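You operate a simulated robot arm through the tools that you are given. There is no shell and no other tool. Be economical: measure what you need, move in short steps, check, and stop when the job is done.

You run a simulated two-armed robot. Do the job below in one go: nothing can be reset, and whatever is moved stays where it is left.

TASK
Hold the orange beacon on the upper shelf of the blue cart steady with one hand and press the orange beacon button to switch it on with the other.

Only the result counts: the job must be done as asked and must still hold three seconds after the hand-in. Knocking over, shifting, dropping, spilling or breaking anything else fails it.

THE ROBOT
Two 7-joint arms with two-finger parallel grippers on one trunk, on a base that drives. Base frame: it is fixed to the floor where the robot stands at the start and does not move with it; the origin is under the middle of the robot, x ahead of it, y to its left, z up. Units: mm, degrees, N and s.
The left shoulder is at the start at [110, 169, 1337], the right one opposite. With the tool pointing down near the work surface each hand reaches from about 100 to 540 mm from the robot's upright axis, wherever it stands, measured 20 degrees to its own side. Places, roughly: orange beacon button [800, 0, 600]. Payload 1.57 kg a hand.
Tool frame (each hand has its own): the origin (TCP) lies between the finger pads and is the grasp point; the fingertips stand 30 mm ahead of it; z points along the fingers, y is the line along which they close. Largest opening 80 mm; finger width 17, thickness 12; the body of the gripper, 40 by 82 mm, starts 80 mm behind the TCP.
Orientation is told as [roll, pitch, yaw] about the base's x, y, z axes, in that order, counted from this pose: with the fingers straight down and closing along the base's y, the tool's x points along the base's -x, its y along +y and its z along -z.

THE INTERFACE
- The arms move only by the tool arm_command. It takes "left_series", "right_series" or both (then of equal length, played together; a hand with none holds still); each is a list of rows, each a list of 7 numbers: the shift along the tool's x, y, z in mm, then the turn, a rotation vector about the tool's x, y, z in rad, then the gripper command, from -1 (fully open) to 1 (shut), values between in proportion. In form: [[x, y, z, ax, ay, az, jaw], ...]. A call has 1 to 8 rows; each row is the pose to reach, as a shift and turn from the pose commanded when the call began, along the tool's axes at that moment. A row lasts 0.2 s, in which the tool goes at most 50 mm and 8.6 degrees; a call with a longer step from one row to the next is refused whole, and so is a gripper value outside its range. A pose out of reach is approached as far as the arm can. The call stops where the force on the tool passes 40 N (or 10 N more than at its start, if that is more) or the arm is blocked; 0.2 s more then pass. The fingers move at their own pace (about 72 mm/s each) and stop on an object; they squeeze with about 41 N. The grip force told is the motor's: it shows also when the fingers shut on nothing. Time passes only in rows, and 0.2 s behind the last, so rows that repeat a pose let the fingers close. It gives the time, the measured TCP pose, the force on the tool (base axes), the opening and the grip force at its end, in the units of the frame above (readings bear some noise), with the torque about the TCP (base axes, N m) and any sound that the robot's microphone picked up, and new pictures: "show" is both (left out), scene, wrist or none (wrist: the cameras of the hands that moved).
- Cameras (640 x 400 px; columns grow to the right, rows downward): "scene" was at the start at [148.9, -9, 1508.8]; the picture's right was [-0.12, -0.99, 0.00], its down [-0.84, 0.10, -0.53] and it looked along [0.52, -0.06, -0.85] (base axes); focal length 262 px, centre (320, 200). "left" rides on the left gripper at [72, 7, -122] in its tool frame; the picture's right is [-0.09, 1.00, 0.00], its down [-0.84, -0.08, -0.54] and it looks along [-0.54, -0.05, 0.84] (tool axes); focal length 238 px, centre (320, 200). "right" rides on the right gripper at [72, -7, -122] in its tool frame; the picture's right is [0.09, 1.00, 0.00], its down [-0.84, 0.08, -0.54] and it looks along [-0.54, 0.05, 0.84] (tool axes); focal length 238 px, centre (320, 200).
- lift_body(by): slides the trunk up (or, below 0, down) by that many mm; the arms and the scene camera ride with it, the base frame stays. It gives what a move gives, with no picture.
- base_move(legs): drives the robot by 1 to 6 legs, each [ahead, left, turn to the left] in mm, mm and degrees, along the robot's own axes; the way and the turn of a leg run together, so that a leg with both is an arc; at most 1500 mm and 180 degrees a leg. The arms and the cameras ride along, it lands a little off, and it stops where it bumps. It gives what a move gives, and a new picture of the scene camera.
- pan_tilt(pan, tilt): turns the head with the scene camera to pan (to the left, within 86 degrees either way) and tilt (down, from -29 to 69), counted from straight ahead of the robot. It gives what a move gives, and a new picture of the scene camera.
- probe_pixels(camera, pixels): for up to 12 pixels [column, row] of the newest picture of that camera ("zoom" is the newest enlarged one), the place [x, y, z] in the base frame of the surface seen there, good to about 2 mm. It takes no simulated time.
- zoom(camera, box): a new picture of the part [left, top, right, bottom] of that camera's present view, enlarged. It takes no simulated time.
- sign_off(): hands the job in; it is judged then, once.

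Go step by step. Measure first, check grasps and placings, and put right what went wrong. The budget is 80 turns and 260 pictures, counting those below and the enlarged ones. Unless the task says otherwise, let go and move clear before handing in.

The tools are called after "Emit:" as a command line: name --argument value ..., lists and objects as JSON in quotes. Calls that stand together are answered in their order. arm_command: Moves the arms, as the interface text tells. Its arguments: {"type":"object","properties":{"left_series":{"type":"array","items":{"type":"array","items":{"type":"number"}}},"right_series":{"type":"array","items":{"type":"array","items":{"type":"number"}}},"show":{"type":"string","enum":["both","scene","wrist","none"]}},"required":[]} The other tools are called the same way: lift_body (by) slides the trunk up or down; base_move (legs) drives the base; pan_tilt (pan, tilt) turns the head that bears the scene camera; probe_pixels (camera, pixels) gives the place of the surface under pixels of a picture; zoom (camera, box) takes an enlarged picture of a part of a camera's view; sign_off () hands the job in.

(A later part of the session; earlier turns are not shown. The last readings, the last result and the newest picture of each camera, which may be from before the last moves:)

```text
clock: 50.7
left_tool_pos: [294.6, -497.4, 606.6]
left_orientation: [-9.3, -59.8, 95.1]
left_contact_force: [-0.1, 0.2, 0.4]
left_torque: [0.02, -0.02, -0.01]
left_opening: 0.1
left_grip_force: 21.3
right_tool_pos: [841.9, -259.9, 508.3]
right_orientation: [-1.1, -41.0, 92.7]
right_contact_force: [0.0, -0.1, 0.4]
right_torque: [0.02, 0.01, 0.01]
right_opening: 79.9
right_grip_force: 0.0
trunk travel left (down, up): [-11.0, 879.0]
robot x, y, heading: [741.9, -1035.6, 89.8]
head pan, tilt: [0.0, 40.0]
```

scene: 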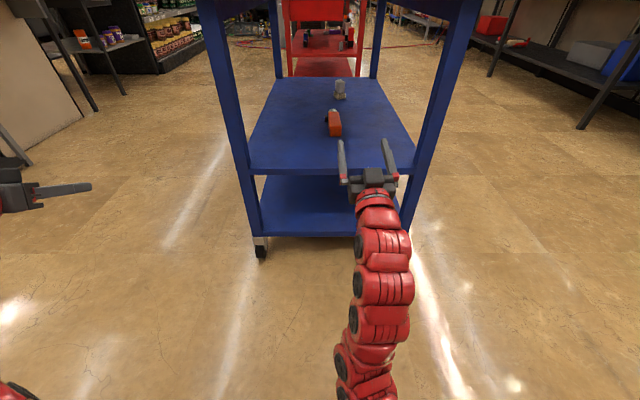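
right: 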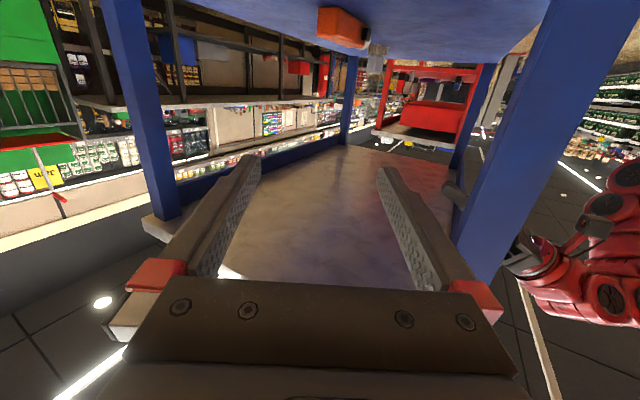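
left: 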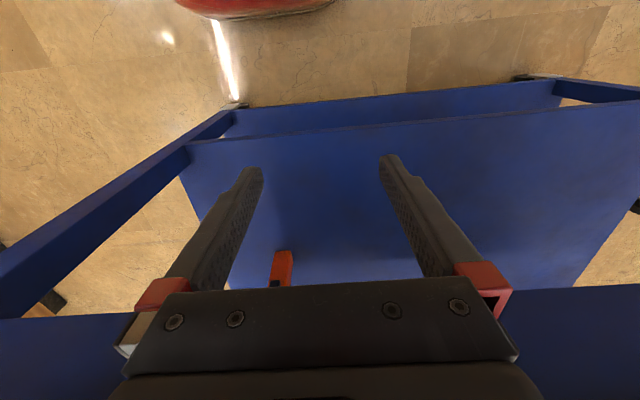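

Emit:
arm_command --right_series '[[-4, 0, 21, 0.007, 0.14, 0.008, -1], [-8.6, 0, 42, 0.014, 0.28, 0.016, -1]]' --show "none"

```text
clock: 51.3
left_tool_pos: [294.6, -498.2, 605.2]
left_orientation: [-9.2, -59.7, 95.1]
left_contact_force: [0.7, -0.2, -0.6]
left_torque: [0.05, -0.01, 0.0]
left_opening: 0.3
left_grip_force: 21.4
right_tool_pos: [836.9, -226.4, 482.8]
right_orientation: [-1.0, -25.1, 91.2]
right_contact_force: [-0.4, 0.0, -6.1]
right_torque: [0.16, 0.01, 0.0]
right_opening: 79.9
right_grip_force: 0.0
trunk travel left (down, up): [-11.0, 879.0]
robot x, y, heading: [740.6, -1036.0, 89.8]
head pan, tilt: [0.0, 40.0]
```

Reachable. Now I raise the hand along its axis so it clears the beacon, then drive in 403 mm and 40 mm to the left.

Emit:
arm_command --right_series '[[0, 0, -30, 0, 0, 0, -1], [0, 0, -60, 0, 0, 0, -1]]' --show "none"

Emit:
base_move --legs '[[200, 40, 0]]'

```text
clock: 51.9
left_tool_pos: [294.8, -497.1, 604.7]
left_orientation: [-9.3, -59.8, 95.2]
left_contact_force: [-0.5, -0.8, -0.7]
left_torque: [0.02, 0.02, 0.0]
left_opening: 0.0
left_grip_force: 21.3
right_tool_pos: [836.5, -253.2, 538.9]
right_orientation: [-1.2, -24.7, 91.4]
right_contact_force: [0.0, -0.1, -0.6]
right_torque: [-0.02, -0.01, 0.02]
right_opening: 79.9
right_grip_force: 0.0
trunk travel left (down, up): [-11.0, 879.0]
robot x, y, heading: [740.3, -1037.0, 90.1]
head pan, tilt: [0.0, 40.0]
```

```text
clock: 53.5
left_tool_pos: [250.9, -297.3, 605.8]
left_orientation: [-9.4, -59.7, 95.6]
left_contact_force: [0.5, 0.0, -0.2]
left_torque: [-0.02, -0.02, -0.02]
left_opening: 0.0
left_grip_force: 20.8
right_tool_pos: [791.5, -48.8, 539.6]
right_orientation: [-1.1, -24.8, 91.6]
right_contact_force: [-0.3, -0.6, 0.0]
right_torque: [0.0, 0.02, 0.01]
right_opening: 79.9
right_grip_force: 0.1
trunk travel left (down, up): [-11.0, 879.0]
robot x, y, heading: [696.2, -836.2, 90.4]
head pan, tilt: [0.0, 40.0]
```

scene: 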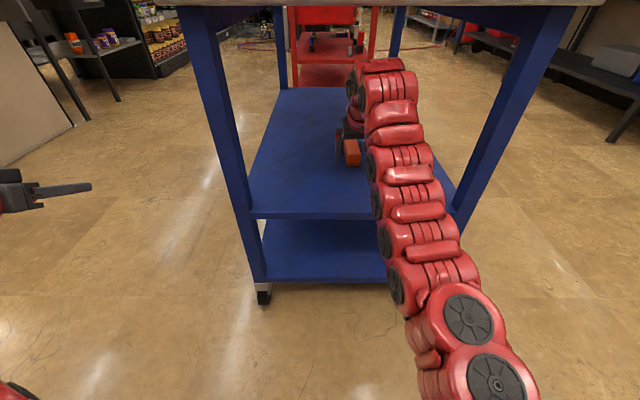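

Emit:
base_move --legs '[[198, -6, 0]]'

Emit:
zoom --camera "right" --box '[0, 0, 640, 400]'

```text
clock: 55.1
left_tool_pos: [256.5, -99.9, 606.1]
left_orientation: [-9.3, -59.7, 95.5]
left_contact_force: [-0.7, 0.8, 0.1]
left_torque: [-0.01, -0.04, -0.01]
left_opening: 0.0
left_grip_force: 21.3
right_tool_pos: [797.7, 148.8, 538.4]
right_orientation: [-1.1, -24.8, 91.5]
right_contact_force: [-0.5, 0.2, -0.4]
right_torque: [-0.01, -0.02, 0.0]
right_opening: 79.8
right_grip_force: 0.0
trunk travel left (down, up): [-11.0, 879.0]
robot x, y, heading: [704.9, -639.9, 90.3]
head pan, tilt: [0.0, 40.0]
```

scene: 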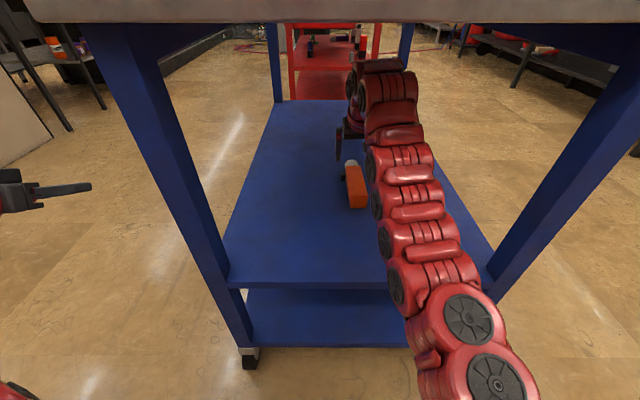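

```text
1.00 times, centred on (320, 200) of right (not enlarged: the box is as wide or as high as the picture)
```

zoom: 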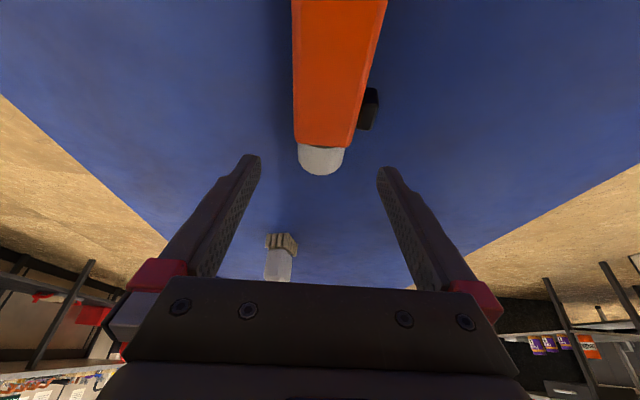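

Emit:
probe_pixels --camera "zoom" --pixels '[[321, 147], [321, 172], [302, 155], [340, 155], [297, 130], [352, 140], [370, 95], [366, 125], [325, 100], [280, 240]]'

```text
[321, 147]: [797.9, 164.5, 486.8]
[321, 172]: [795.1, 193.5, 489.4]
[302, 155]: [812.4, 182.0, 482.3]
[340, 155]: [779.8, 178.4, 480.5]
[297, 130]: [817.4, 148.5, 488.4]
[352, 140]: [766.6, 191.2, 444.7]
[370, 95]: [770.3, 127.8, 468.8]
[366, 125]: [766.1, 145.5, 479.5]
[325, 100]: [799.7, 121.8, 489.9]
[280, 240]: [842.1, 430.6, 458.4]
```

Well centred on the lens (x≈796, y 166–210). Lowering over it.

Emit:
arm_command --right_series '[[-1, 0.3, 22, 0, 0, 0, -1], [-2, 0.6, 44, 0, 0, 0, -1], [-3.3, 1, 64.3, 0, 0, 0, -1]]' --show "wrist"

```text
clock: 55.9
left_tool_pos: [256.1, -99.6, 604.9]
left_orientation: [-9.3, -59.9, 95.4]
left_contact_force: [0.8, -0.5, -0.4]
left_torque: [-0.02, 0.01, 0.01]
left_opening: 0.0
left_grip_force: 21.4
right_tool_pos: [798.4, 177.4, 483.3]
right_orientation: [-1.0, -25.1, 91.4]
right_contact_force: [-0.2, -0.1, 0.1]
right_torque: [0.03, 0.02, 0.02]
right_opening: 80.0
right_grip_force: 0.0
trunk travel left (down, up): [-11.0, 879.0]
robot x, y, heading: [703.0, -639.5, 90.0]
head pan, tilt: [0.0, 40.0]
```

right: 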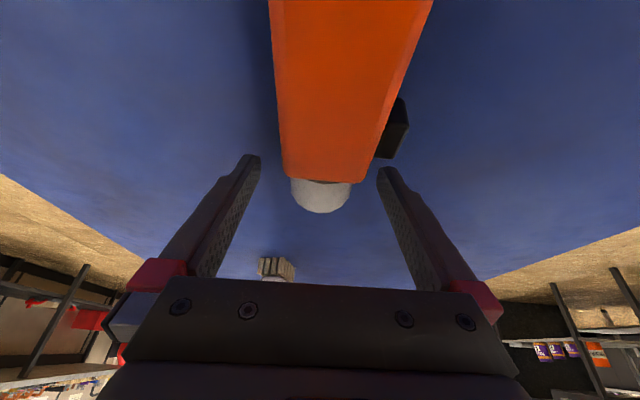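

Lens sits between the fingers. Closing.

Emit:
arm_command --right_series '[[0, 0, 0, 0, 0, 0, 0], [0, 0, 0, 0, 0, 0, 1], [0, 0, 0, 0, 0, 0, 1], [0, 0, 0, 0, 0, 0, 1]]' --show "wrist"

```text
clock: 56.9
left_tool_pos: [256.8, -99.2, 605.9]
left_orientation: [-9.3, -59.8, 95.5]
left_contact_force: [-0.5, -1.0, -0.5]
left_torque: [0.0, 0.0, 0.02]
left_opening: 0.0
left_grip_force: 21.0
right_tool_pos: [797.4, 176.9, 482.3]
right_orientation: [-1.2, -25.0, 91.6]
right_contact_force: [-0.1, 1.3, 1.4]
right_torque: [0.15, -0.03, -0.03]
right_opening: 40.4
right_grip_force: 41.4
trunk travel left (down, up): [-11.0, 879.0]
robot x, y, heading: [704.4, -638.2, 90.4]
head pan, tilt: [0.0, 40.0]
```

right: 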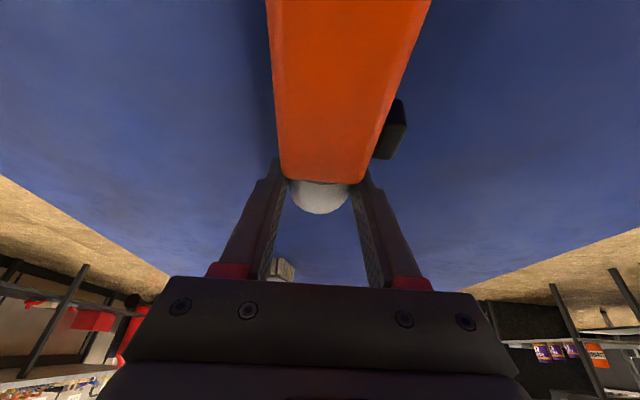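

Firm hold (40.4 mm, 41 N). Starting the uprighting arc with a 3 mm lift, half way first.

Emit:
arm_command --right_series '[[-3.6, 0, -24.7, 0, -0.1396, 0, 1], [-3.1, 0, -46.8, 0, -0.279, 0, 1], [0.4, 0, -68.8, 0, -0.419, 0, 1], [7.2, 0, -90.1, 0, -0.5585, 0, 1]]'

```text
clock: 57.2
left_tool_pos: [255.2, -100.8, 606.5]
left_orientation: [-9.3, -59.9, 95.6]
left_contact_force: [0.0, -0.4, -0.2]
left_torque: [0.01, -0.01, 0.01]
left_opening: 0.0
left_grip_force: 21.3
right_tool_pos: [796.2, 172.5, 475.6]
right_orientation: [-1.1, -24.0, 91.8]
right_contact_force: [-1.9, -1.4, 15.9]
right_torque: [0.12, 0.49, 0.13]
right_opening: 40.3
right_grip_force: 40.6
trunk travel left (down, up): [-11.0, 879.0]
robot x, y, heading: [705.4, -638.0, 90.3]
head pan, tilt: [0.0, 40.0]
stopped in row 1 (right hand): the force on the tool passed its limit at 167 N (the readings are from after the stop); the commanded pose is now the measured one
```

scene: 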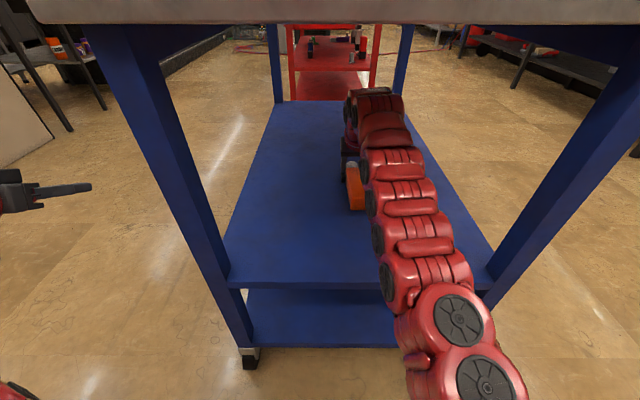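
right: 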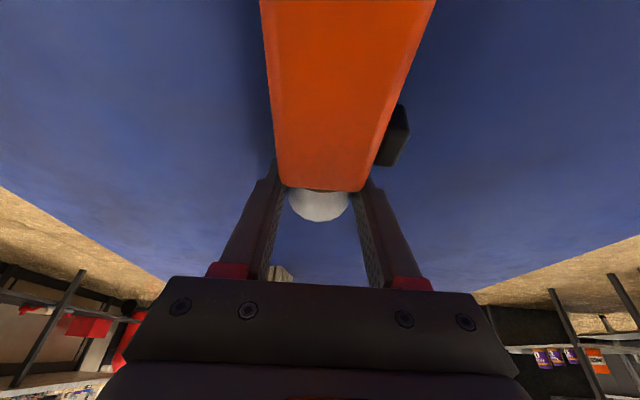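

The call stopped in row 1: the TCP dipped 7 mm and the fingertips touched the shelf. The grip is still fine. I'll lift gently straight up in small steps and see how the arm follows.

Emit:
arm_command --right_series '[[-2, 0, -4.5, 0, 0, 0, 1], [-4, 0, -9, 0, 0, 0, 1]]' --show "none"

```text
clock: 57.8
left_tool_pos: [256.4, -99.6, 604.5]
left_orientation: [-9.2, -59.8, 95.5]
left_contact_force: [0.0, -0.4, 0.3]
left_torque: [0.03, 0.02, 0.02]
left_opening: 0.0
left_grip_force: 21.4
right_tool_pos: [796.1, 172.1, 480.7]
right_orientation: [-0.8, -23.6, 91.7]
right_contact_force: [-0.5, 0.0, -2.1]
right_torque: [0.13, -0.01, 0.0]
right_opening: 40.1
right_grip_force: 40.9
trunk travel left (down, up): [-11.0, 879.0]
robot x, y, heading: [704.7, -638.6, 90.4]
head pan, tilt: [0.0, 40.0]
```

Emit:
arm_command --right_series '[[-2, 0, -7.5, 0, -0.03, 0, 1], [-2.7, 0, -13.2, 0, -0.07, 0, 1]]' --show "wrist"

```text
clock: 58.4
left_tool_pos: [256.4, -99.6, 605.8]
left_orientation: [-9.4, -59.8, 95.6]
left_contact_force: [0.2, -0.2, 0.6]
left_torque: [0.01, 0.01, 0.01]
left_opening: 0.1
left_grip_force: 20.9
right_tool_pos: [797.2, 170.2, 495.1]
right_orientation: [-1.0, -27.6, 91.7]
right_contact_force: [-0.2, -1.1, -1.8]
right_torque: [0.16, 0.01, -0.03]
right_opening: 40.2
right_grip_force: 41.1
trunk travel left (down, up): [-11.0, 879.0]
robot x, y, heading: [707.3, -636.2, 90.3]
head pan, tilt: [0.0, 40.0]
```

right: 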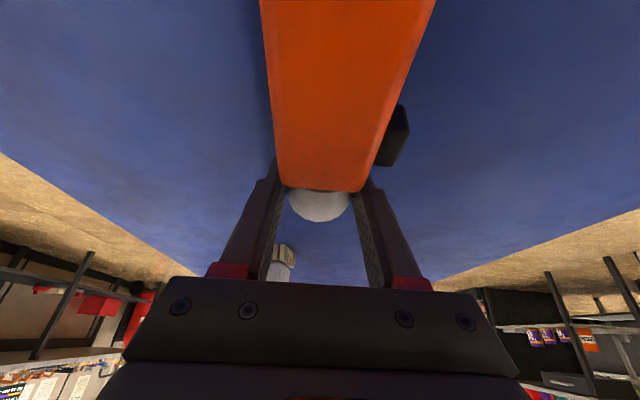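

It follows well now, beacon rising rigidly with the hand. Continuing the arc by 32°.

Emit:
arm_command --right_series '[[-2.3, 0, -21.2, 0, -0.1396, 0, 1], [-1.5, 0, -42.5, 0, -0.279, 0, 1], [2.1, 0, -63.6, 0, -0.419, 0, 1], [8.7, 0, -84, 0, -0.5585, 0, 1]]'

```text
clock: 59.4
left_tool_pos: [256.1, -105.4, 615.2]
left_orientation: [-9.7, -60.4, 95.8]
left_contact_force: [0.3, -0.1, -0.4]
left_torque: [0.01, -0.02, -0.02]
left_opening: 0.0
left_grip_force: 21.2
right_tool_pos: [798.6, 115.9, 586.4]
right_orientation: [-1.9, -61.1, 92.8]
right_contact_force: [-0.3, -0.5, -1.7]
right_torque: [0.11, 0.02, 0.01]
right_opening: 40.5
right_grip_force: 41.1
trunk travel left (down, up): [-11.0, 879.0]
robot x, y, heading: [705.6, -637.6, 90.3]
head pan, tilt: [0.0, 40.0]
```

scene: 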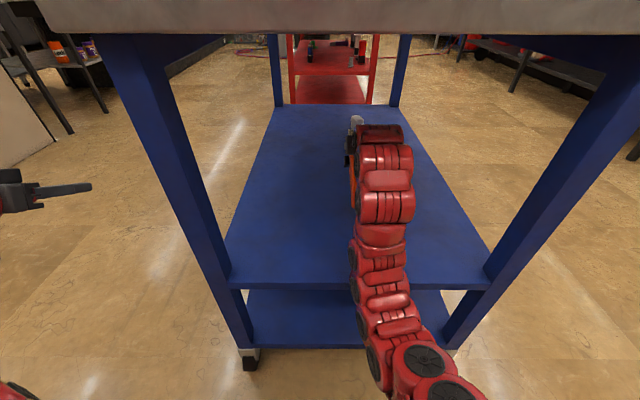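
right: 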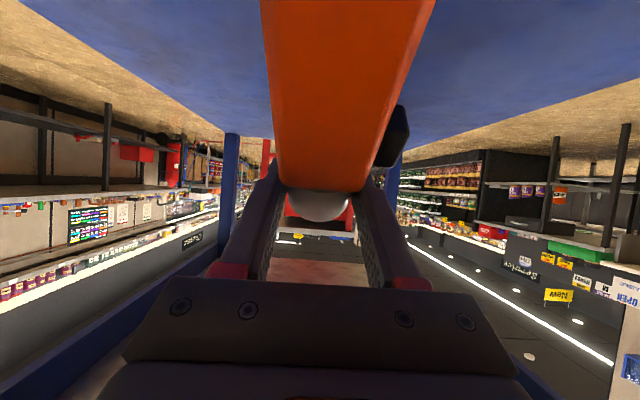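

The TCP is 20 mm high and even the idle left hand rose 9 mm, so something may be loading the trunk. Settling and re-reading.

Emit:
arm_command --right_series '[[0, 0, 0, 0, 0, 0, 1], [0, 0, 0, 0, 0, 0, 1]]' --show "none"

Emit:
probe_pixels --camera "scene" --pixels '[[385, 130], [385, 175], [385, 235], [375, 290], [400, 330], [420, 360], [150, 100], [570, 130], [300, 283], [240, 365], [445, 352]]'

```text
clock: 60.0
left_tool_pos: [255.1, -108.6, 615.6]
left_orientation: [-9.8, -60.7, 95.8]
left_contact_force: [0.0, -0.2, -0.1]
left_torque: [-0.03, -0.01, 0.0]
left_opening: 0.2
left_grip_force: 22.1
right_tool_pos: [796.9, 113.3, 583.4]
right_orientation: [-2.1, -61.0, 93.1]
right_contact_force: [-0.3, 0.0, -2.3]
right_torque: [0.1, 0.02, -0.02]
right_opening: 40.0
right_grip_force: 41.0
trunk travel left (down, up): [-11.0, 879.0]
robot x, y, heading: [705.6, -637.1, 90.3]
head pan, tilt: [0.0, 40.0]
```

```text
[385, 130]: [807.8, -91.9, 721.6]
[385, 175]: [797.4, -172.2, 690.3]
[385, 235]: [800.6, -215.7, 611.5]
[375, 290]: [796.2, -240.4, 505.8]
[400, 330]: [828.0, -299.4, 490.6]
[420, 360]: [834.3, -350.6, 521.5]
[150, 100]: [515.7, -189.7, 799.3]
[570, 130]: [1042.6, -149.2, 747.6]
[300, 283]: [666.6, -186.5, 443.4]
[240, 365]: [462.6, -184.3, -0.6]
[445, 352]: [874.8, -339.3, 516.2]
```

The arm's elbow (near y −240, z 505) hangs at the shelf edge and seems to rest on it, though the cart hasn't moved. The beacon is gripped and airborne, so I'll raise the trunk 40 mm, then back the base off 80 mm to free the elbow.

Emit:
lift_body --by 40

Emit:
base_move --legs '[[-80, 0, 0]]'

Emit:
zoom --camera "right" --box '[0, 0, 640, 400]'

```text
clock: 60.8
left_tool_pos: [254.8, -99.0, 644.3]
left_orientation: [-9.2, -59.8, 95.6]
left_contact_force: [0.1, -0.5, -0.9]
left_torque: [-0.01, 0.03, -0.01]
left_opening: 0.0
left_grip_force: 21.4
right_tool_pos: [795.3, 122.9, 602.8]
right_orientation: [-1.8, -59.3, 92.8]
right_contact_force: [0.0, -0.2, -2.8]
right_torque: [0.08, 0.0, 0.03]
right_opening: 40.4
right_grip_force: 40.8
trunk travel left (down, up): [-51.0, 839.0]
robot x, y, heading: [705.1, -631.6, 90.3]
head pan, tilt: [0.0, 40.0]
```

```text
clock: 61.9
left_tool_pos: [257.8, -180.9, 645.1]
left_orientation: [-9.3, -59.8, 95.5]
left_contact_force: [1.2, -0.3, -0.5]
left_torque: [-0.03, 0.0, 0.0]
left_opening: 0.0
left_grip_force: 21.7
right_tool_pos: [796.8, 41.8, 604.4]
right_orientation: [-1.9, -59.6, 92.8]
right_contact_force: [0.0, -0.5, -2.0]
right_torque: [0.09, -0.05, 0.0]
right_opening: 40.4
right_grip_force: 40.6
trunk travel left (down, up): [-51.0, 839.0]
robot x, y, heading: [707.5, -720.6, 90.0]
head pan, tilt: [0.0, 40.0]
```

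scene: 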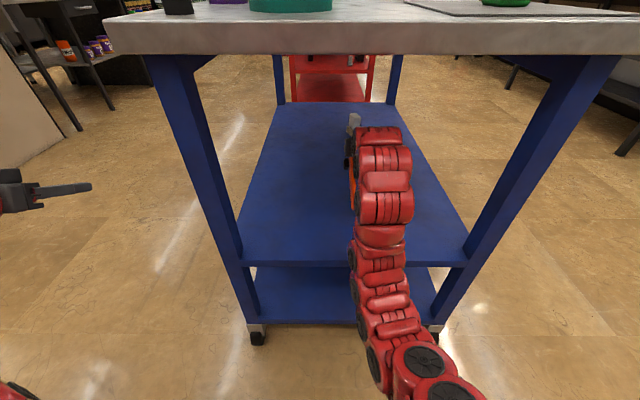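

```text
1.00 times, centred on (320, 200) of right (not enlarged: the box is as wide or as high as the picture)
```

zoom: 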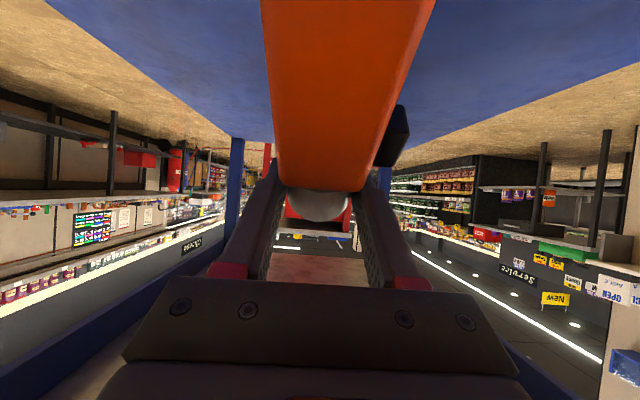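

The trunk has recovered and the beacon is about 36° raised, 41 mm above the shelf. Continuing the rotation by 44° at the new stance.

Emit:
arm_command --right_series '[[2.6, 0, -5, 0, -0.128, 0, 1], [5.2, 0, -10, 0, -0.256, 0, 1], [7.8, 0, -15, 0, -0.384, 0, 1], [10.4, 0, -20, 0, -0.512, 0, 1], [13, 0, -25.4, 0, -0.64, 0, 1], [15.5, 0, -30.4, 0, -0.768, 0, 1]]'

```text
clock: 63.3
left_tool_pos: [257.4, -180.2, 644.7]
left_orientation: [-9.3, -59.9, 95.5]
left_contact_force: [0.7, -0.2, 0.2]
left_torque: [-0.01, -0.03, 0.01]
left_opening: 0.0
left_grip_force: 21.8
right_tool_pos: [798.7, 6.7, 607.5]
right_orientation: [-176.1, -76.3, -92.6]
right_contact_force: [0.4, 0.0, -2.4]
right_torque: [-0.01, -0.02, 0.0]
right_opening: 40.3
right_grip_force: 40.9
trunk travel left (down, up): [-51.0, 839.0]
robot x, y, heading: [705.0, -720.0, 90.5]
head pan, tilt: [0.0, 40.0]
```

scene: 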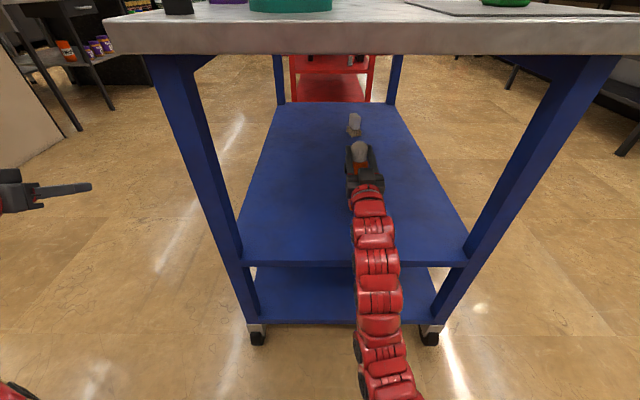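
right: 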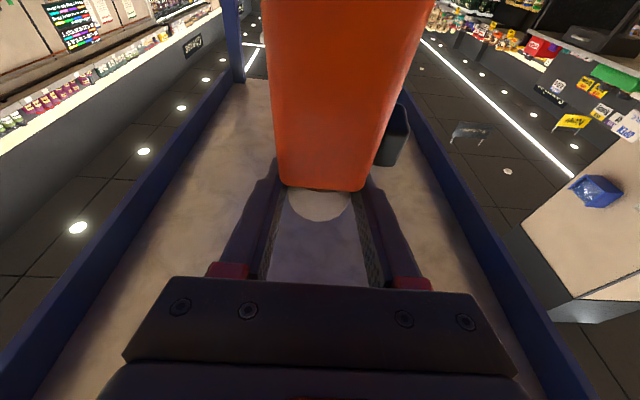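

Nearly upright. I'll measure the remaining tilt from the body face.

Emit:
probe_pixels --camera "right" --pixels '[[325, 180], [335, 100], [345, 15], [290, 150], [358, 150], [285, 30], [405, 30]]'

Emit:
zoom --camera "scene" --box '[310, 100, 410, 210]'

```text
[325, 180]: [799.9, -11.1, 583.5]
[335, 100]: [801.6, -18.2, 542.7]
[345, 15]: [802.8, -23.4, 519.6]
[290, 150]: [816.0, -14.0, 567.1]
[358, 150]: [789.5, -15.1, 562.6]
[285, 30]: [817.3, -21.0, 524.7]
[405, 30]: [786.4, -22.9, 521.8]
```

```text
3.64 times, centred on (360, 155) of scene
```

zoom: 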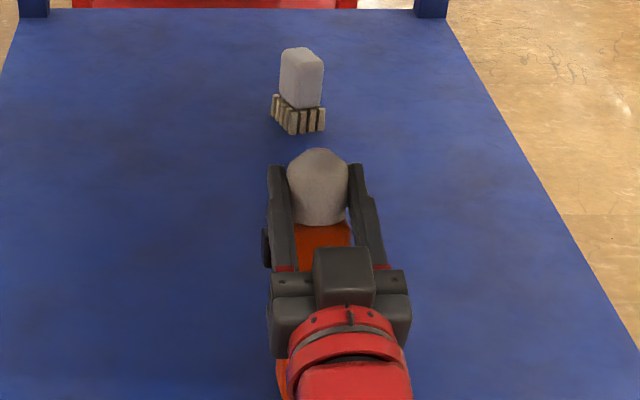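

Emit:
probe_pixels --camera "zoom" --pixels '[[320, 153], [318, 190], [318, 218], [322, 232], [277, 172], [357, 172], [284, 255], [372, 255], [264, 245]]'

Emit:
probe_pixels --camera "right" --pixels '[[320, 186], [320, 192], [320, 200], [320, 215], [270, 175], [370, 175], [390, 150], [395, 110]]'

```text
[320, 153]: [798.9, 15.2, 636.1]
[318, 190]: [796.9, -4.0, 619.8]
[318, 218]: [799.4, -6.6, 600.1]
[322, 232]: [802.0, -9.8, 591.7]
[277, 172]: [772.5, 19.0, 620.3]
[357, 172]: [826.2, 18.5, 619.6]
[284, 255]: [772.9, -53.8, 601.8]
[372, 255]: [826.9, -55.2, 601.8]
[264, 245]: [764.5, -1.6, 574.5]
```

```text
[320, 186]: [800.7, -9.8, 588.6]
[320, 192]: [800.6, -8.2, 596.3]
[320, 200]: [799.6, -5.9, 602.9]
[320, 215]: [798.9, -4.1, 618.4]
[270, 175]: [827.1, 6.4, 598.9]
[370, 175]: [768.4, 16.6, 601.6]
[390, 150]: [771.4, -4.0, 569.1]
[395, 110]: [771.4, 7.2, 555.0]
```

Remaining tilt is about 11° with the base ~5 mm above the shelf. Rotating the last 11° and shifting to the original spot.

Emit:
arm_command --right_series '[[-3, 0, -8, 0, -0.095, 0, 1], [-6, 0, -16, 0, -0.19, 0, 1], [-6, 0, -16, 0, -0.19, 0, 1]]'

Emit:
probe_pixels --camera "right" --pixels '[[325, 183], [325, 140], [325, 100], [325, 60], [325, 20], [300, 100], [300, 30], [370, 100]]'

```text
clock: 64.1
left_tool_pos: [256.0, -181.4, 646.1]
left_orientation: [-9.3, -59.7, 95.5]
left_contact_force: [0.7, 0.2, 0.9]
left_torque: [-0.03, -0.03, -0.02]
left_opening: 0.0
left_grip_force: 21.6
right_tool_pos: [798.7, -11.3, 609.5]
right_orientation: [-177.8, -65.5, -90.7]
right_contact_force: [-0.3, -0.5, -2.4]
right_torque: [-0.02, -0.02, -0.02]
right_opening: 40.3
right_grip_force: 40.8
trunk travel left (down, up): [-51.0, 839.0]
robot x, y, heading: [707.2, -719.7, 90.1]
head pan, tilt: [0.0, 40.0]
```

scene: 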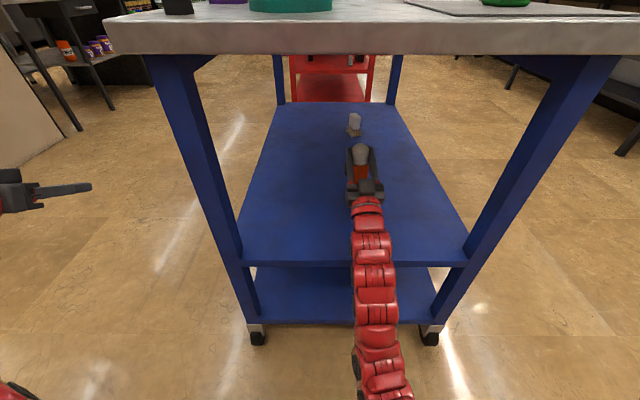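
right: 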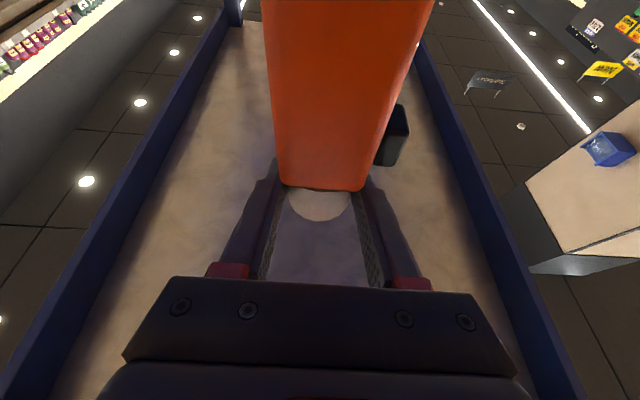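

```text
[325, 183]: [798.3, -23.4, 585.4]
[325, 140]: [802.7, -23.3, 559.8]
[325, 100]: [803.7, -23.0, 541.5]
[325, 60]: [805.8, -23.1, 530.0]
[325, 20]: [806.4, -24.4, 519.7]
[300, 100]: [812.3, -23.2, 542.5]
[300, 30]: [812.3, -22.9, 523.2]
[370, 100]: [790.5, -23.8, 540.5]
```

The face is exactly vertical at y −23.3, matching the original place. Lowering gently until it touches.

Emit:
arm_command --right_series '[[1.8, 0, -0.8, 0, 0, 0, 1], [3.6, 0, -1.7, 0, 0, 0, 1], [5.5, 0, -2.5, 0, 0, 0, 1]]' --show "none"

```text
clock: 64.9
left_tool_pos: [255.6, -180.9, 645.4]
left_orientation: [-9.3, -59.8, 95.5]
left_contact_force: [0.6, -0.8, -0.6]
left_torque: [-0.03, -0.01, 0.02]
left_opening: 0.0
left_grip_force: 21.3
right_tool_pos: [799.1, -10.1, 603.9]
right_orientation: [-177.7, -65.5, -90.7]
right_contact_force: [0.3, 0.4, -2.7]
right_torque: [-0.05, 0.0, -0.02]
right_opening: 40.3
right_grip_force: 40.8
trunk travel left (down, up): [-51.0, 839.0]
robot x, y, heading: [705.4, -716.7, 90.3]
head pan, tilt: [0.0, 40.0]
```

Emit:
arm_command --right_series '[[1.4, 0, -0.6, 0, 0, 0, 1], [2.7, 0, -1.2, 0, 0, 0, 1], [4.1, 0, -1.9, 0, 0, 0, 1]]' --show "wrist"

Emit:
probe_pixels --camera "right" --pixels '[[325, 184], [325, 187], [325, 190], [325, 100], [325, 5]]'

```text
clock: 65.7
left_tool_pos: [255.6, -179.8, 644.6]
left_orientation: [-9.3, -59.7, 95.5]
left_contact_force: [-0.5, 0.6, 0.5]
left_torque: [-0.01, 0.0, 0.02]
left_opening: 0.0
left_grip_force: 21.3
right_tool_pos: [799.3, -13.3, 599.9]
right_orientation: [-178.0, -65.3, -90.7]
right_contact_force: [1.5, 3.6, 8.7]
right_torque: [0.34, 0.07, -0.02]
right_opening: 40.2
right_grip_force: 40.6
trunk travel left (down, up): [-51.0, 839.0]
robot x, y, heading: [704.0, -719.2, 90.2]
head pan, tilt: [0.0, 40.0]
```

right: 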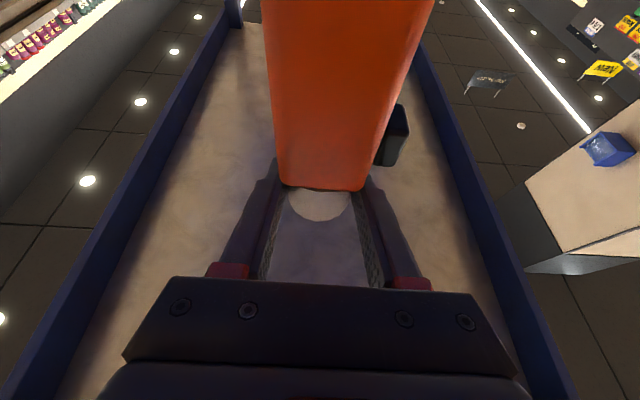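

```text
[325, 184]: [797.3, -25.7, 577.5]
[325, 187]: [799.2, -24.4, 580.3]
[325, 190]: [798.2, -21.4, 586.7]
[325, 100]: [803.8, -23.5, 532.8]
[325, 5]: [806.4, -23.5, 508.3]
```

The beacon stands on the shelf at its original place (load +8.7 N) and the right hand still grips its lens, so I'll keep that hold. Now the left hand must come round the front post into the side opening; first I'll fold it back and down, outside the cart.

Emit:
arm_command --left_series '[[31.5, -6, 1.3, 0, 0.1, 0, 1], [63, -12, 2.7, 0, 0.2, 0, 1], [94.5, -18, 4, 0, 0.3, 0, 1], [126, -23, 5.3, 0, 0.4, 0, 1], [157, -29, 6.7, 0, 0.5, 0, 1], [189, -35, 8, 0, 0.6, 0, 1]]' --show "scene"

```text
clock: 67.1
left_tool_pos: [303.4, -273.9, 480.0]
left_orientation: [-5.1, -26.0, 89.8]
left_contact_force: [-0.2, -0.7, 0.5]
left_torque: [0.0, 0.01, 0.02]
left_opening: 0.0
left_grip_force: 21.1
right_tool_pos: [798.4, -13.0, 601.0]
right_orientation: [-177.8, -65.3, -90.7]
right_contact_force: [2.1, 3.7, 19.1]
right_torque: [0.33, 0.01, -0.02]
right_opening: 40.3
right_grip_force: 40.9
trunk travel left (down, up): [-51.0, 839.0]
robot x, y, heading: [703.2, -716.4, 90.4]
head pan, tilt: [0.0, 40.0]
```

scene: 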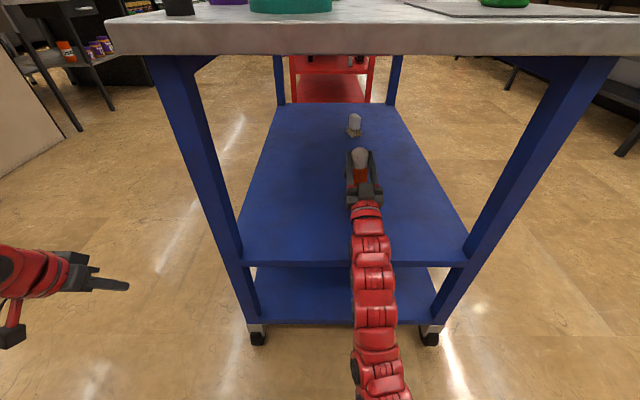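

The left hand reached the folded pose exactly. The right load rose to 19 N, so I'll ease the right up 1.2 mm while sliding the left across in front of the opening.

Emit:
arm_command --left_series '[[0, -42, 4, 0, 0, 0, 1], [0, -85, 7, 0, 0, 0, 1], [0, -127, 11, 0, 0, 0, 1], [0, -170, 15, 0, 0, 0, 1], [0, -212, 18, 0, 0, 0, 1], [0, -254, 22, 0, 0, 0, 1], [0, -296, 26, 0, 0, 0, 1]]' --right_series '[[-0.5, 0, 0.2, 0, 0, 0, 1], [-1.1, 0, 0.5, 0, 0, 0, 1], [-1.1, 0, 0.5, 0, 0, 0, 1], [-1.1, 0, 0.5, 0, 0, 0, 1], [-1.1, 0, 0.5, 0, 0, 0, 1], [-1.1, 0, 0.5, 0, 0, 0, 1], [-1.1, 0, 0.5, 0, 0, 0, 1]]' --show "scene"

```text
clock: 68.7
left_tool_pos: [546.3, -270.8, 516.9]
left_orientation: [-5.4, -25.3, 89.8]
left_contact_force: [0.4, -0.4, 0.0]
left_torque: [0.02, 0.0, 0.01]
left_opening: 0.0
left_grip_force: 22.0
left hand out of reach, approached as far as the arm can: row 4, 5, 6, 7
right_tool_pos: [798.8, -11.0, 601.0]
right_orientation: [-177.9, -65.6, -90.7]
right_contact_force: [-1.4, 0.2, 6.3]
right_torque: [-0.06, 0.33, -0.07]
right_opening: 40.2
right_grip_force: 40.7
trunk travel left (down, up): [-51.0, 839.0]
robot x, y, heading: [706.2, -717.3, 90.2]
head pan, tilt: [0.0, 40.0]
```

scene: 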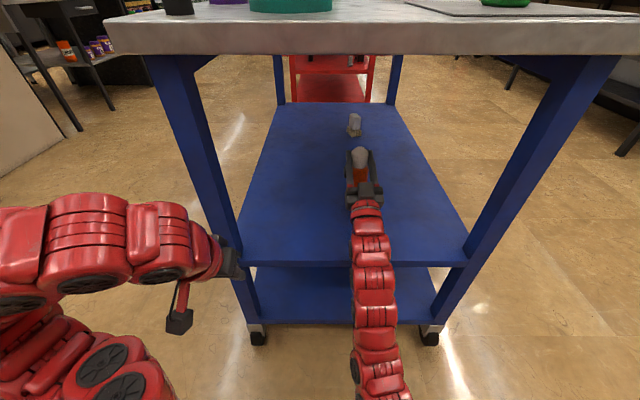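

The left is at [546,−271,517]. I'll yaw it toward the button (−35°) and move a bit further right and up.

Emit:
arm_command --left_series '[[-6, -10, -6, 0.052, 0, 0.11, 1], [-12, -20, -12, 0.105, 0, 0.22, 1], [-18, -30, -18, 0.157, 0, 0.33, 1], [-24, -40, -24, 0.21, 0, 0.44, 1], [-30.7, -50, -29.6, 0.262, 0, 0.55, 1]]' --show "scene"

```text
clock: 69.9
left_tool_pos: [593.3, -261.7, 554.7]
left_orientation: [-4.1, -28.4, 54.3]
left_contact_force: [0.9, -0.3, 0.2]
left_torque: [-0.02, -0.01, 0.01]
left_opening: 0.0
left_grip_force: 20.9
right_tool_pos: [798.4, -11.7, 601.0]
right_orientation: [-177.8, -65.5, -90.7]
right_contact_force: [0.5, -0.2, 3.1]
right_torque: [-0.27, 0.13, 0.02]
right_opening: 40.0
right_grip_force: 41.0
trunk travel left (down, up): [-51.0, 839.0]
robot x, y, heading: [703.6, -716.7, 90.3]
head pan, tilt: [0.0, 40.0]
```

scene: 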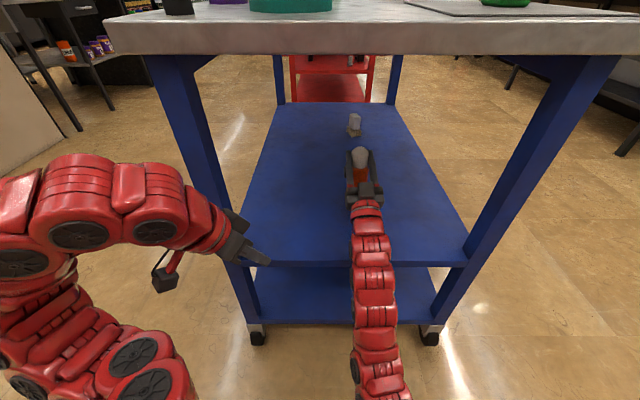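

Emit:
arm_command --left_series '[[-24, -1, 3, 0, -0.095, 0, 1], [-49, -2, 6.5, 0, -0.19, 0, 1], [-73, -3, 9.7, 0, -0.285, 0, 1], [-97.5, -3.8, 13, 0, -0.38, 0, 1]]'

```text
clock: 70.9
left_tool_pos: [650.4, -188.5, 589.7]
left_orientation: [-5.9, -50.1, 57.0]
left_contact_force: [-0.9, 0.6, -0.4]
left_torque: [-0.01, 0.01, 0.0]
left_opening: 0.0
left_grip_force: 21.2
right_tool_pos: [800.0, -11.3, 600.3]
right_orientation: [-177.7, -65.6, -90.7]
right_contact_force: [0.4, -0.3, 2.2]
right_torque: [-0.04, 0.07, 0.0]
right_opening: 40.1
right_grip_force: 41.3
trunk travel left (down, up): [-51.0, 839.0]
robot x, y, heading: [705.0, -719.2, 90.2]
head pan, tilt: [0.0, 40.0]
```

scene: 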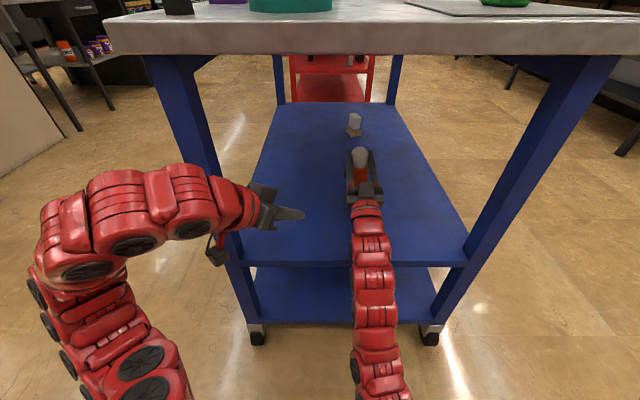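
left: 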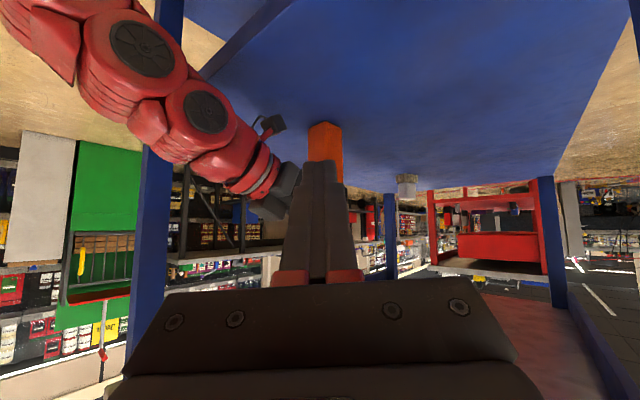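

Progressing well, with the beacon right ahead in the left wrist view. Checking the forearm's clearance to the front post.

Emit:
probe_pixels --camera "scene" --pixels '[[235, 200], [205, 180], [175, 175], [185, 210], [125, 190], [60, 220], [228, 232], [262, 200], [200, 120], [348, 195], [360, 215]]'

```text
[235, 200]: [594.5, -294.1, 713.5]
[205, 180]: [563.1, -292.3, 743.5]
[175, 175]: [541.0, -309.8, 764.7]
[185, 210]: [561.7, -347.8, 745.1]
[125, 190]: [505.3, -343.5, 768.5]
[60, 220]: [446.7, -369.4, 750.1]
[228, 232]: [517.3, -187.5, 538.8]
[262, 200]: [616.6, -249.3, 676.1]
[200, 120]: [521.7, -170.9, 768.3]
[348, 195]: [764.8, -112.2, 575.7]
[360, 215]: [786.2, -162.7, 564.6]
```

Clear. Advancing the left toward a standoff while levelling it.

Emit:
arm_command --left_series '[[-17.4, 6.6, 23.3, 0, -0.065, 0, 1], [-34.8, 13.3, 46.6, 0, -0.13, 0, 1], [-52, 20, 70, 0, -0.195, 0, 1], [-69.5, 26.6, 93.3, 0, -0.26, 0, 1]]'

```text
clock: 71.9
left_tool_pos: [698.8, -81.0, 580.0]
left_orientation: [-8.5, -64.8, 60.3]
left_contact_force: [-0.4, -0.5, 0.1]
left_torque: [0.01, 0.01, 0.02]
left_opening: 0.1
left_grip_force: 20.9
right_tool_pos: [798.9, -11.4, 600.4]
right_orientation: [-177.8, -65.5, -90.7]
right_contact_force: [0.4, -0.1, 1.3]
right_torque: [0.08, 0.02, -0.02]
right_opening: 40.1
right_grip_force: 40.6
trunk travel left (down, up): [-51.0, 839.0]
robot x, y, heading: [706.7, -722.3, 89.9]
head pan, tilt: [0.0, 40.0]
```

scene: 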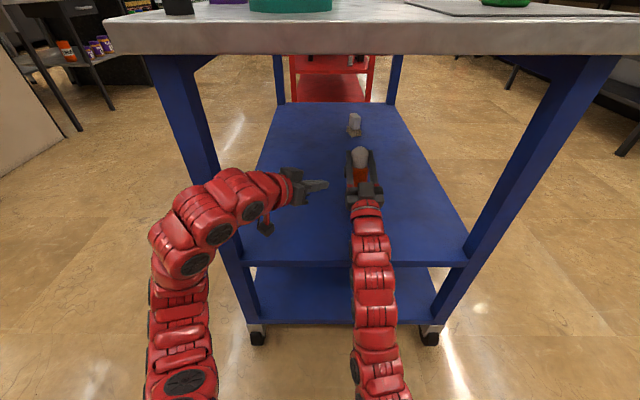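
left: 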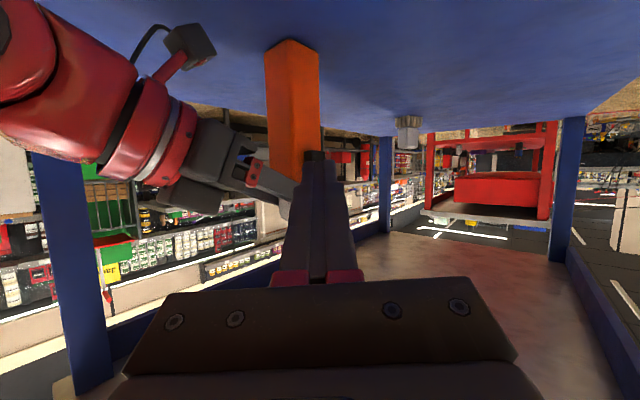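

Button is visible just past the fingertips at (313,156). Measuring it and the tips.

Emit:
probe_pixels --camera "left" --pixels '[[308, 156], [316, 156], [309, 175], [328, 165], [300, 60], [285, 100], [300, 130]]'

Emit:
zoom --camera "scene" --box '[270, 135, 400, 225]'

```text
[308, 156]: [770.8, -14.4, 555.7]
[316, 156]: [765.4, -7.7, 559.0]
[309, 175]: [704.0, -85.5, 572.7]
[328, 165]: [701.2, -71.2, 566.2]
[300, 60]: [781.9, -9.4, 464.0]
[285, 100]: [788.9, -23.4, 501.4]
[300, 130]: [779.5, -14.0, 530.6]
```

```text
4.44 times, centred on (335, 180) of scene
```

zoom: 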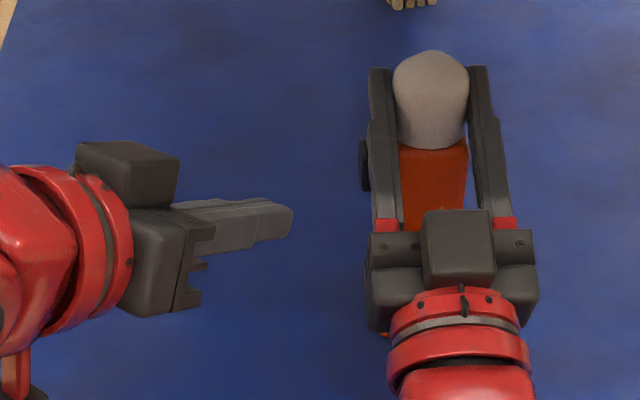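

Moving to just short of the button (leading corner ~13 mm away).

Emit:
arm_command --left_series '[[-8.6, 5.7, 20.4, 0, 0, 0, 1], [-17.3, 11.3, 40.8, 0, 0, 0, 1], [-25.9, 17, 61.2, 0, 0, 0, 1]]'

Emit:
zoom --camera "scene" --box '[300, 130, 400, 210]'

```text
clock: 72.7
left_tool_pos: [725.3, -18.6, 578.6]
left_orientation: [-8.6, -64.8, 60.0]
left_contact_force: [-0.6, -0.6, -0.1]
left_torque: [0.03, 0.01, 0.01]
left_opening: 0.1
left_grip_force: 20.7
right_tool_pos: [799.2, -11.5, 600.6]
right_orientation: [-177.8, -65.5, -90.7]
right_contact_force: [0.6, 0.1, 2.4]
right_torque: [-0.06, 0.03, 0.0]
right_opening: 40.3
right_grip_force: 41.0
trunk travel left (down, up): [-51.0, 839.0]
robot x, y, heading: [709.0, -717.4, 90.3]
head pan, tilt: [0.0, 40.0]
```

scene: 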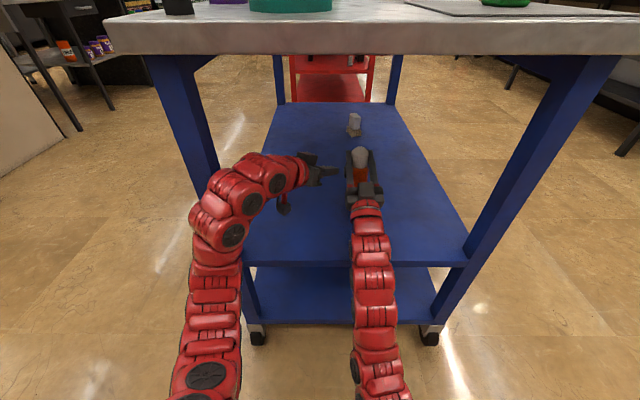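
left: 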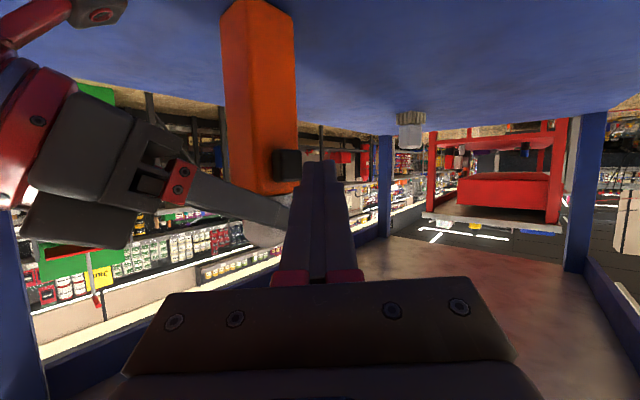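

```text
5.00 times, centred on (350, 170) of scene
```

zoom: 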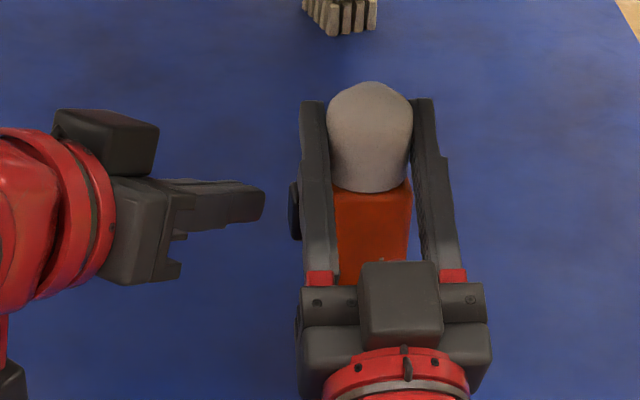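

Aligned with the button (tip centre y≈2.5, z≈566). Pushing in +x slowly.

Emit:
arm_command --left_series '[[1, -3.2, 3.1, 0, 0, 0, 1], [0.1, -6.3, 5.4, 0, 0, 0, 1], [-0.8, -9.5, 7.7, 0, 0, 0, 1], [-1.6, -12.7, 10, 0, 0, 0, 1], [-2.2, -14.3, 11.1, 0, 0, 0, 1]]'

```text
clock: 73.9
left_tool_pos: [741.5, -17.4, 577.6]
left_orientation: [-8.5, -64.9, 60.2]
left_contact_force: [-2.7, -0.1, 0.8]
left_torque: [0.03, 0.0, 0.03]
left_opening: 0.0
left_grip_force: 21.8
right_tool_pos: [799.0, -11.4, 600.4]
right_orientation: [-177.8, -65.6, -90.7]
right_contact_force: [2.0, 0.7, 2.4]
right_torque: [0.03, 0.11, -0.07]
right_opening: 40.1
right_grip_force: 41.2
trunk travel left (down, up): [-51.0, 839.0]
robot x, y, heading: [705.0, -719.2, 90.3]
head pan, tilt: [0.0, 40.0]
heard: click
```

scene: 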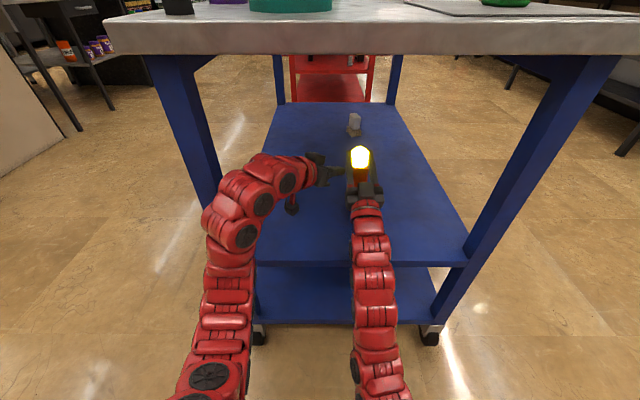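
left: 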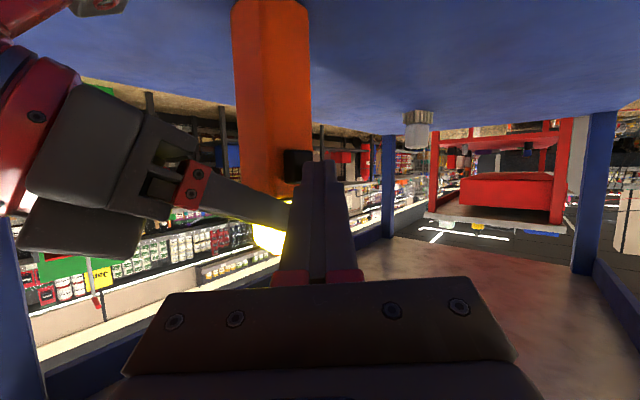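

A click was heard and the lens is lit yellow. Backing the left hand straight off in −x, then withdrawing along its fingers.

Emit:
arm_command --left_series '[[2, 8, -6, 0, 0, 0, 1], [4.2, 16, -11.5, 0, 0, 0, 1], [7, 24, -17, 0, 0, 0, 1], [15, 20, -45, 0, 0, 0, 1], [28, 12, -80, 0, 0, 0, 1], [38, 5, -115, 0, 0, 0, 1]]' --show "scene"

```text
clock: 75.3
left_tool_pos: [661.7, -110.4, 589.7]
left_orientation: [-8.8, -64.7, 60.4]
left_contact_force: [0.7, -0.1, -0.6]
left_torque: [0.03, 0.0, 0.04]
left_opening: 0.0
left_grip_force: 21.5
right_tool_pos: [799.5, -12.2, 601.2]
right_orientation: [-177.9, -65.5, -90.7]
right_contact_force: [-1.0, -1.4, 2.2]
right_torque: [-0.21, 0.19, 0.01]
right_opening: 40.4
right_grip_force: 40.6
trunk travel left (down, up): [-51.0, 839.0]
robot x, y, heading: [705.2, -716.7, 90.0]
head pan, tilt: [0.0, 40.0]
```

scene: 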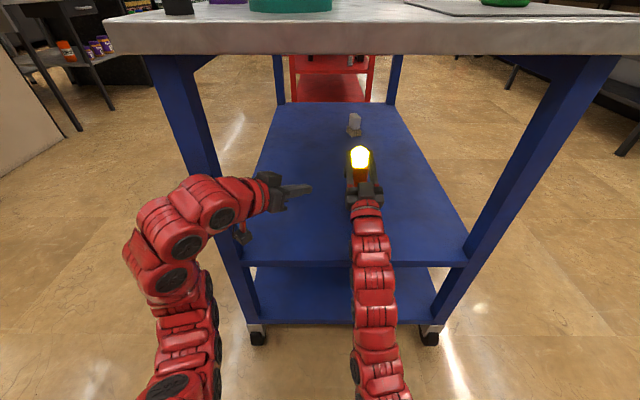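

The beacon stays lit with the left clear. Now opening the right hand gently and checking that the beacon stands.

Emit:
arm_command --right_series '[[0, 0, 0, 0, 0, 0, -0.05], [0, 0, 0, 0, 0, 0, -0.1], [0, 0, 0, 0, 0, 0, -0.25], [0, 0, 0, 0, 0, 0, -0.5], [0, 0, 0, 0, 0, 0, -0.6]]'

Emit:
probe_pixels --camera "right" --pixels '[[325, 183], [325, 140], [325, 100], [325, 60], [325, 20], [300, 100]]'

```text
clock: 76.5
left_tool_pos: [662.4, -109.7, 590.2]
left_orientation: [-8.6, -64.7, 60.4]
left_contact_force: [0.4, -0.1, -0.6]
left_torque: [-0.02, 0.01, -0.01]
left_opening: 0.1
left_grip_force: 21.4
right_tool_pos: [799.0, -11.2, 600.1]
right_orientation: [-177.8, -65.5, -90.7]
right_contact_force: [0.9, 0.9, -0.5]
right_torque: [0.01, -0.02, -0.01]
right_opening: 64.1
right_grip_force: 0.1
trunk travel left (down, up): [-51.0, 839.0]
robot x, y, heading: [705.9, -716.7, 90.1]
head pan, tilt: [0.0, 40.0]
```

scene: 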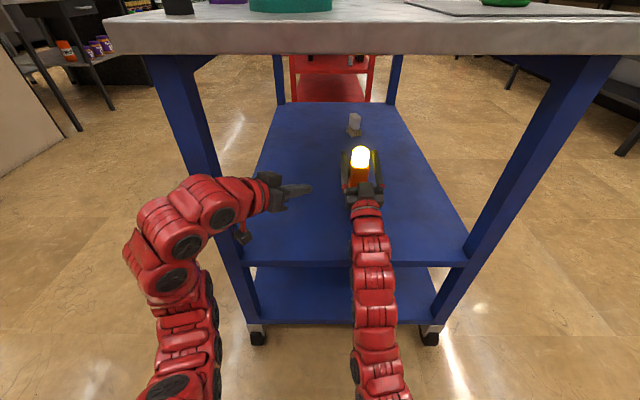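
right: 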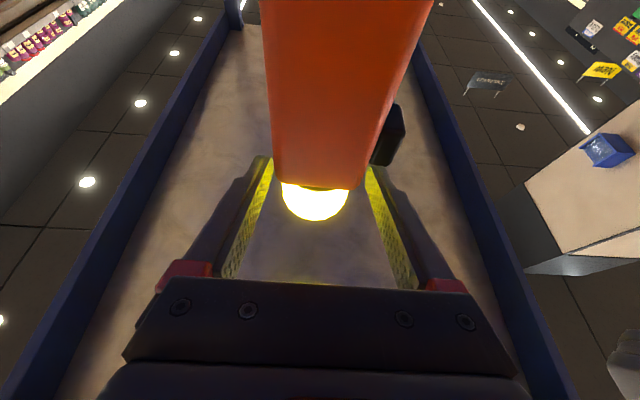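

```text
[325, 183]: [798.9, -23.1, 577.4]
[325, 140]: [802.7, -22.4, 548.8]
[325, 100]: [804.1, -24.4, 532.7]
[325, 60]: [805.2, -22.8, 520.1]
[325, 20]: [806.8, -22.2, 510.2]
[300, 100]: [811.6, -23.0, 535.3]
```

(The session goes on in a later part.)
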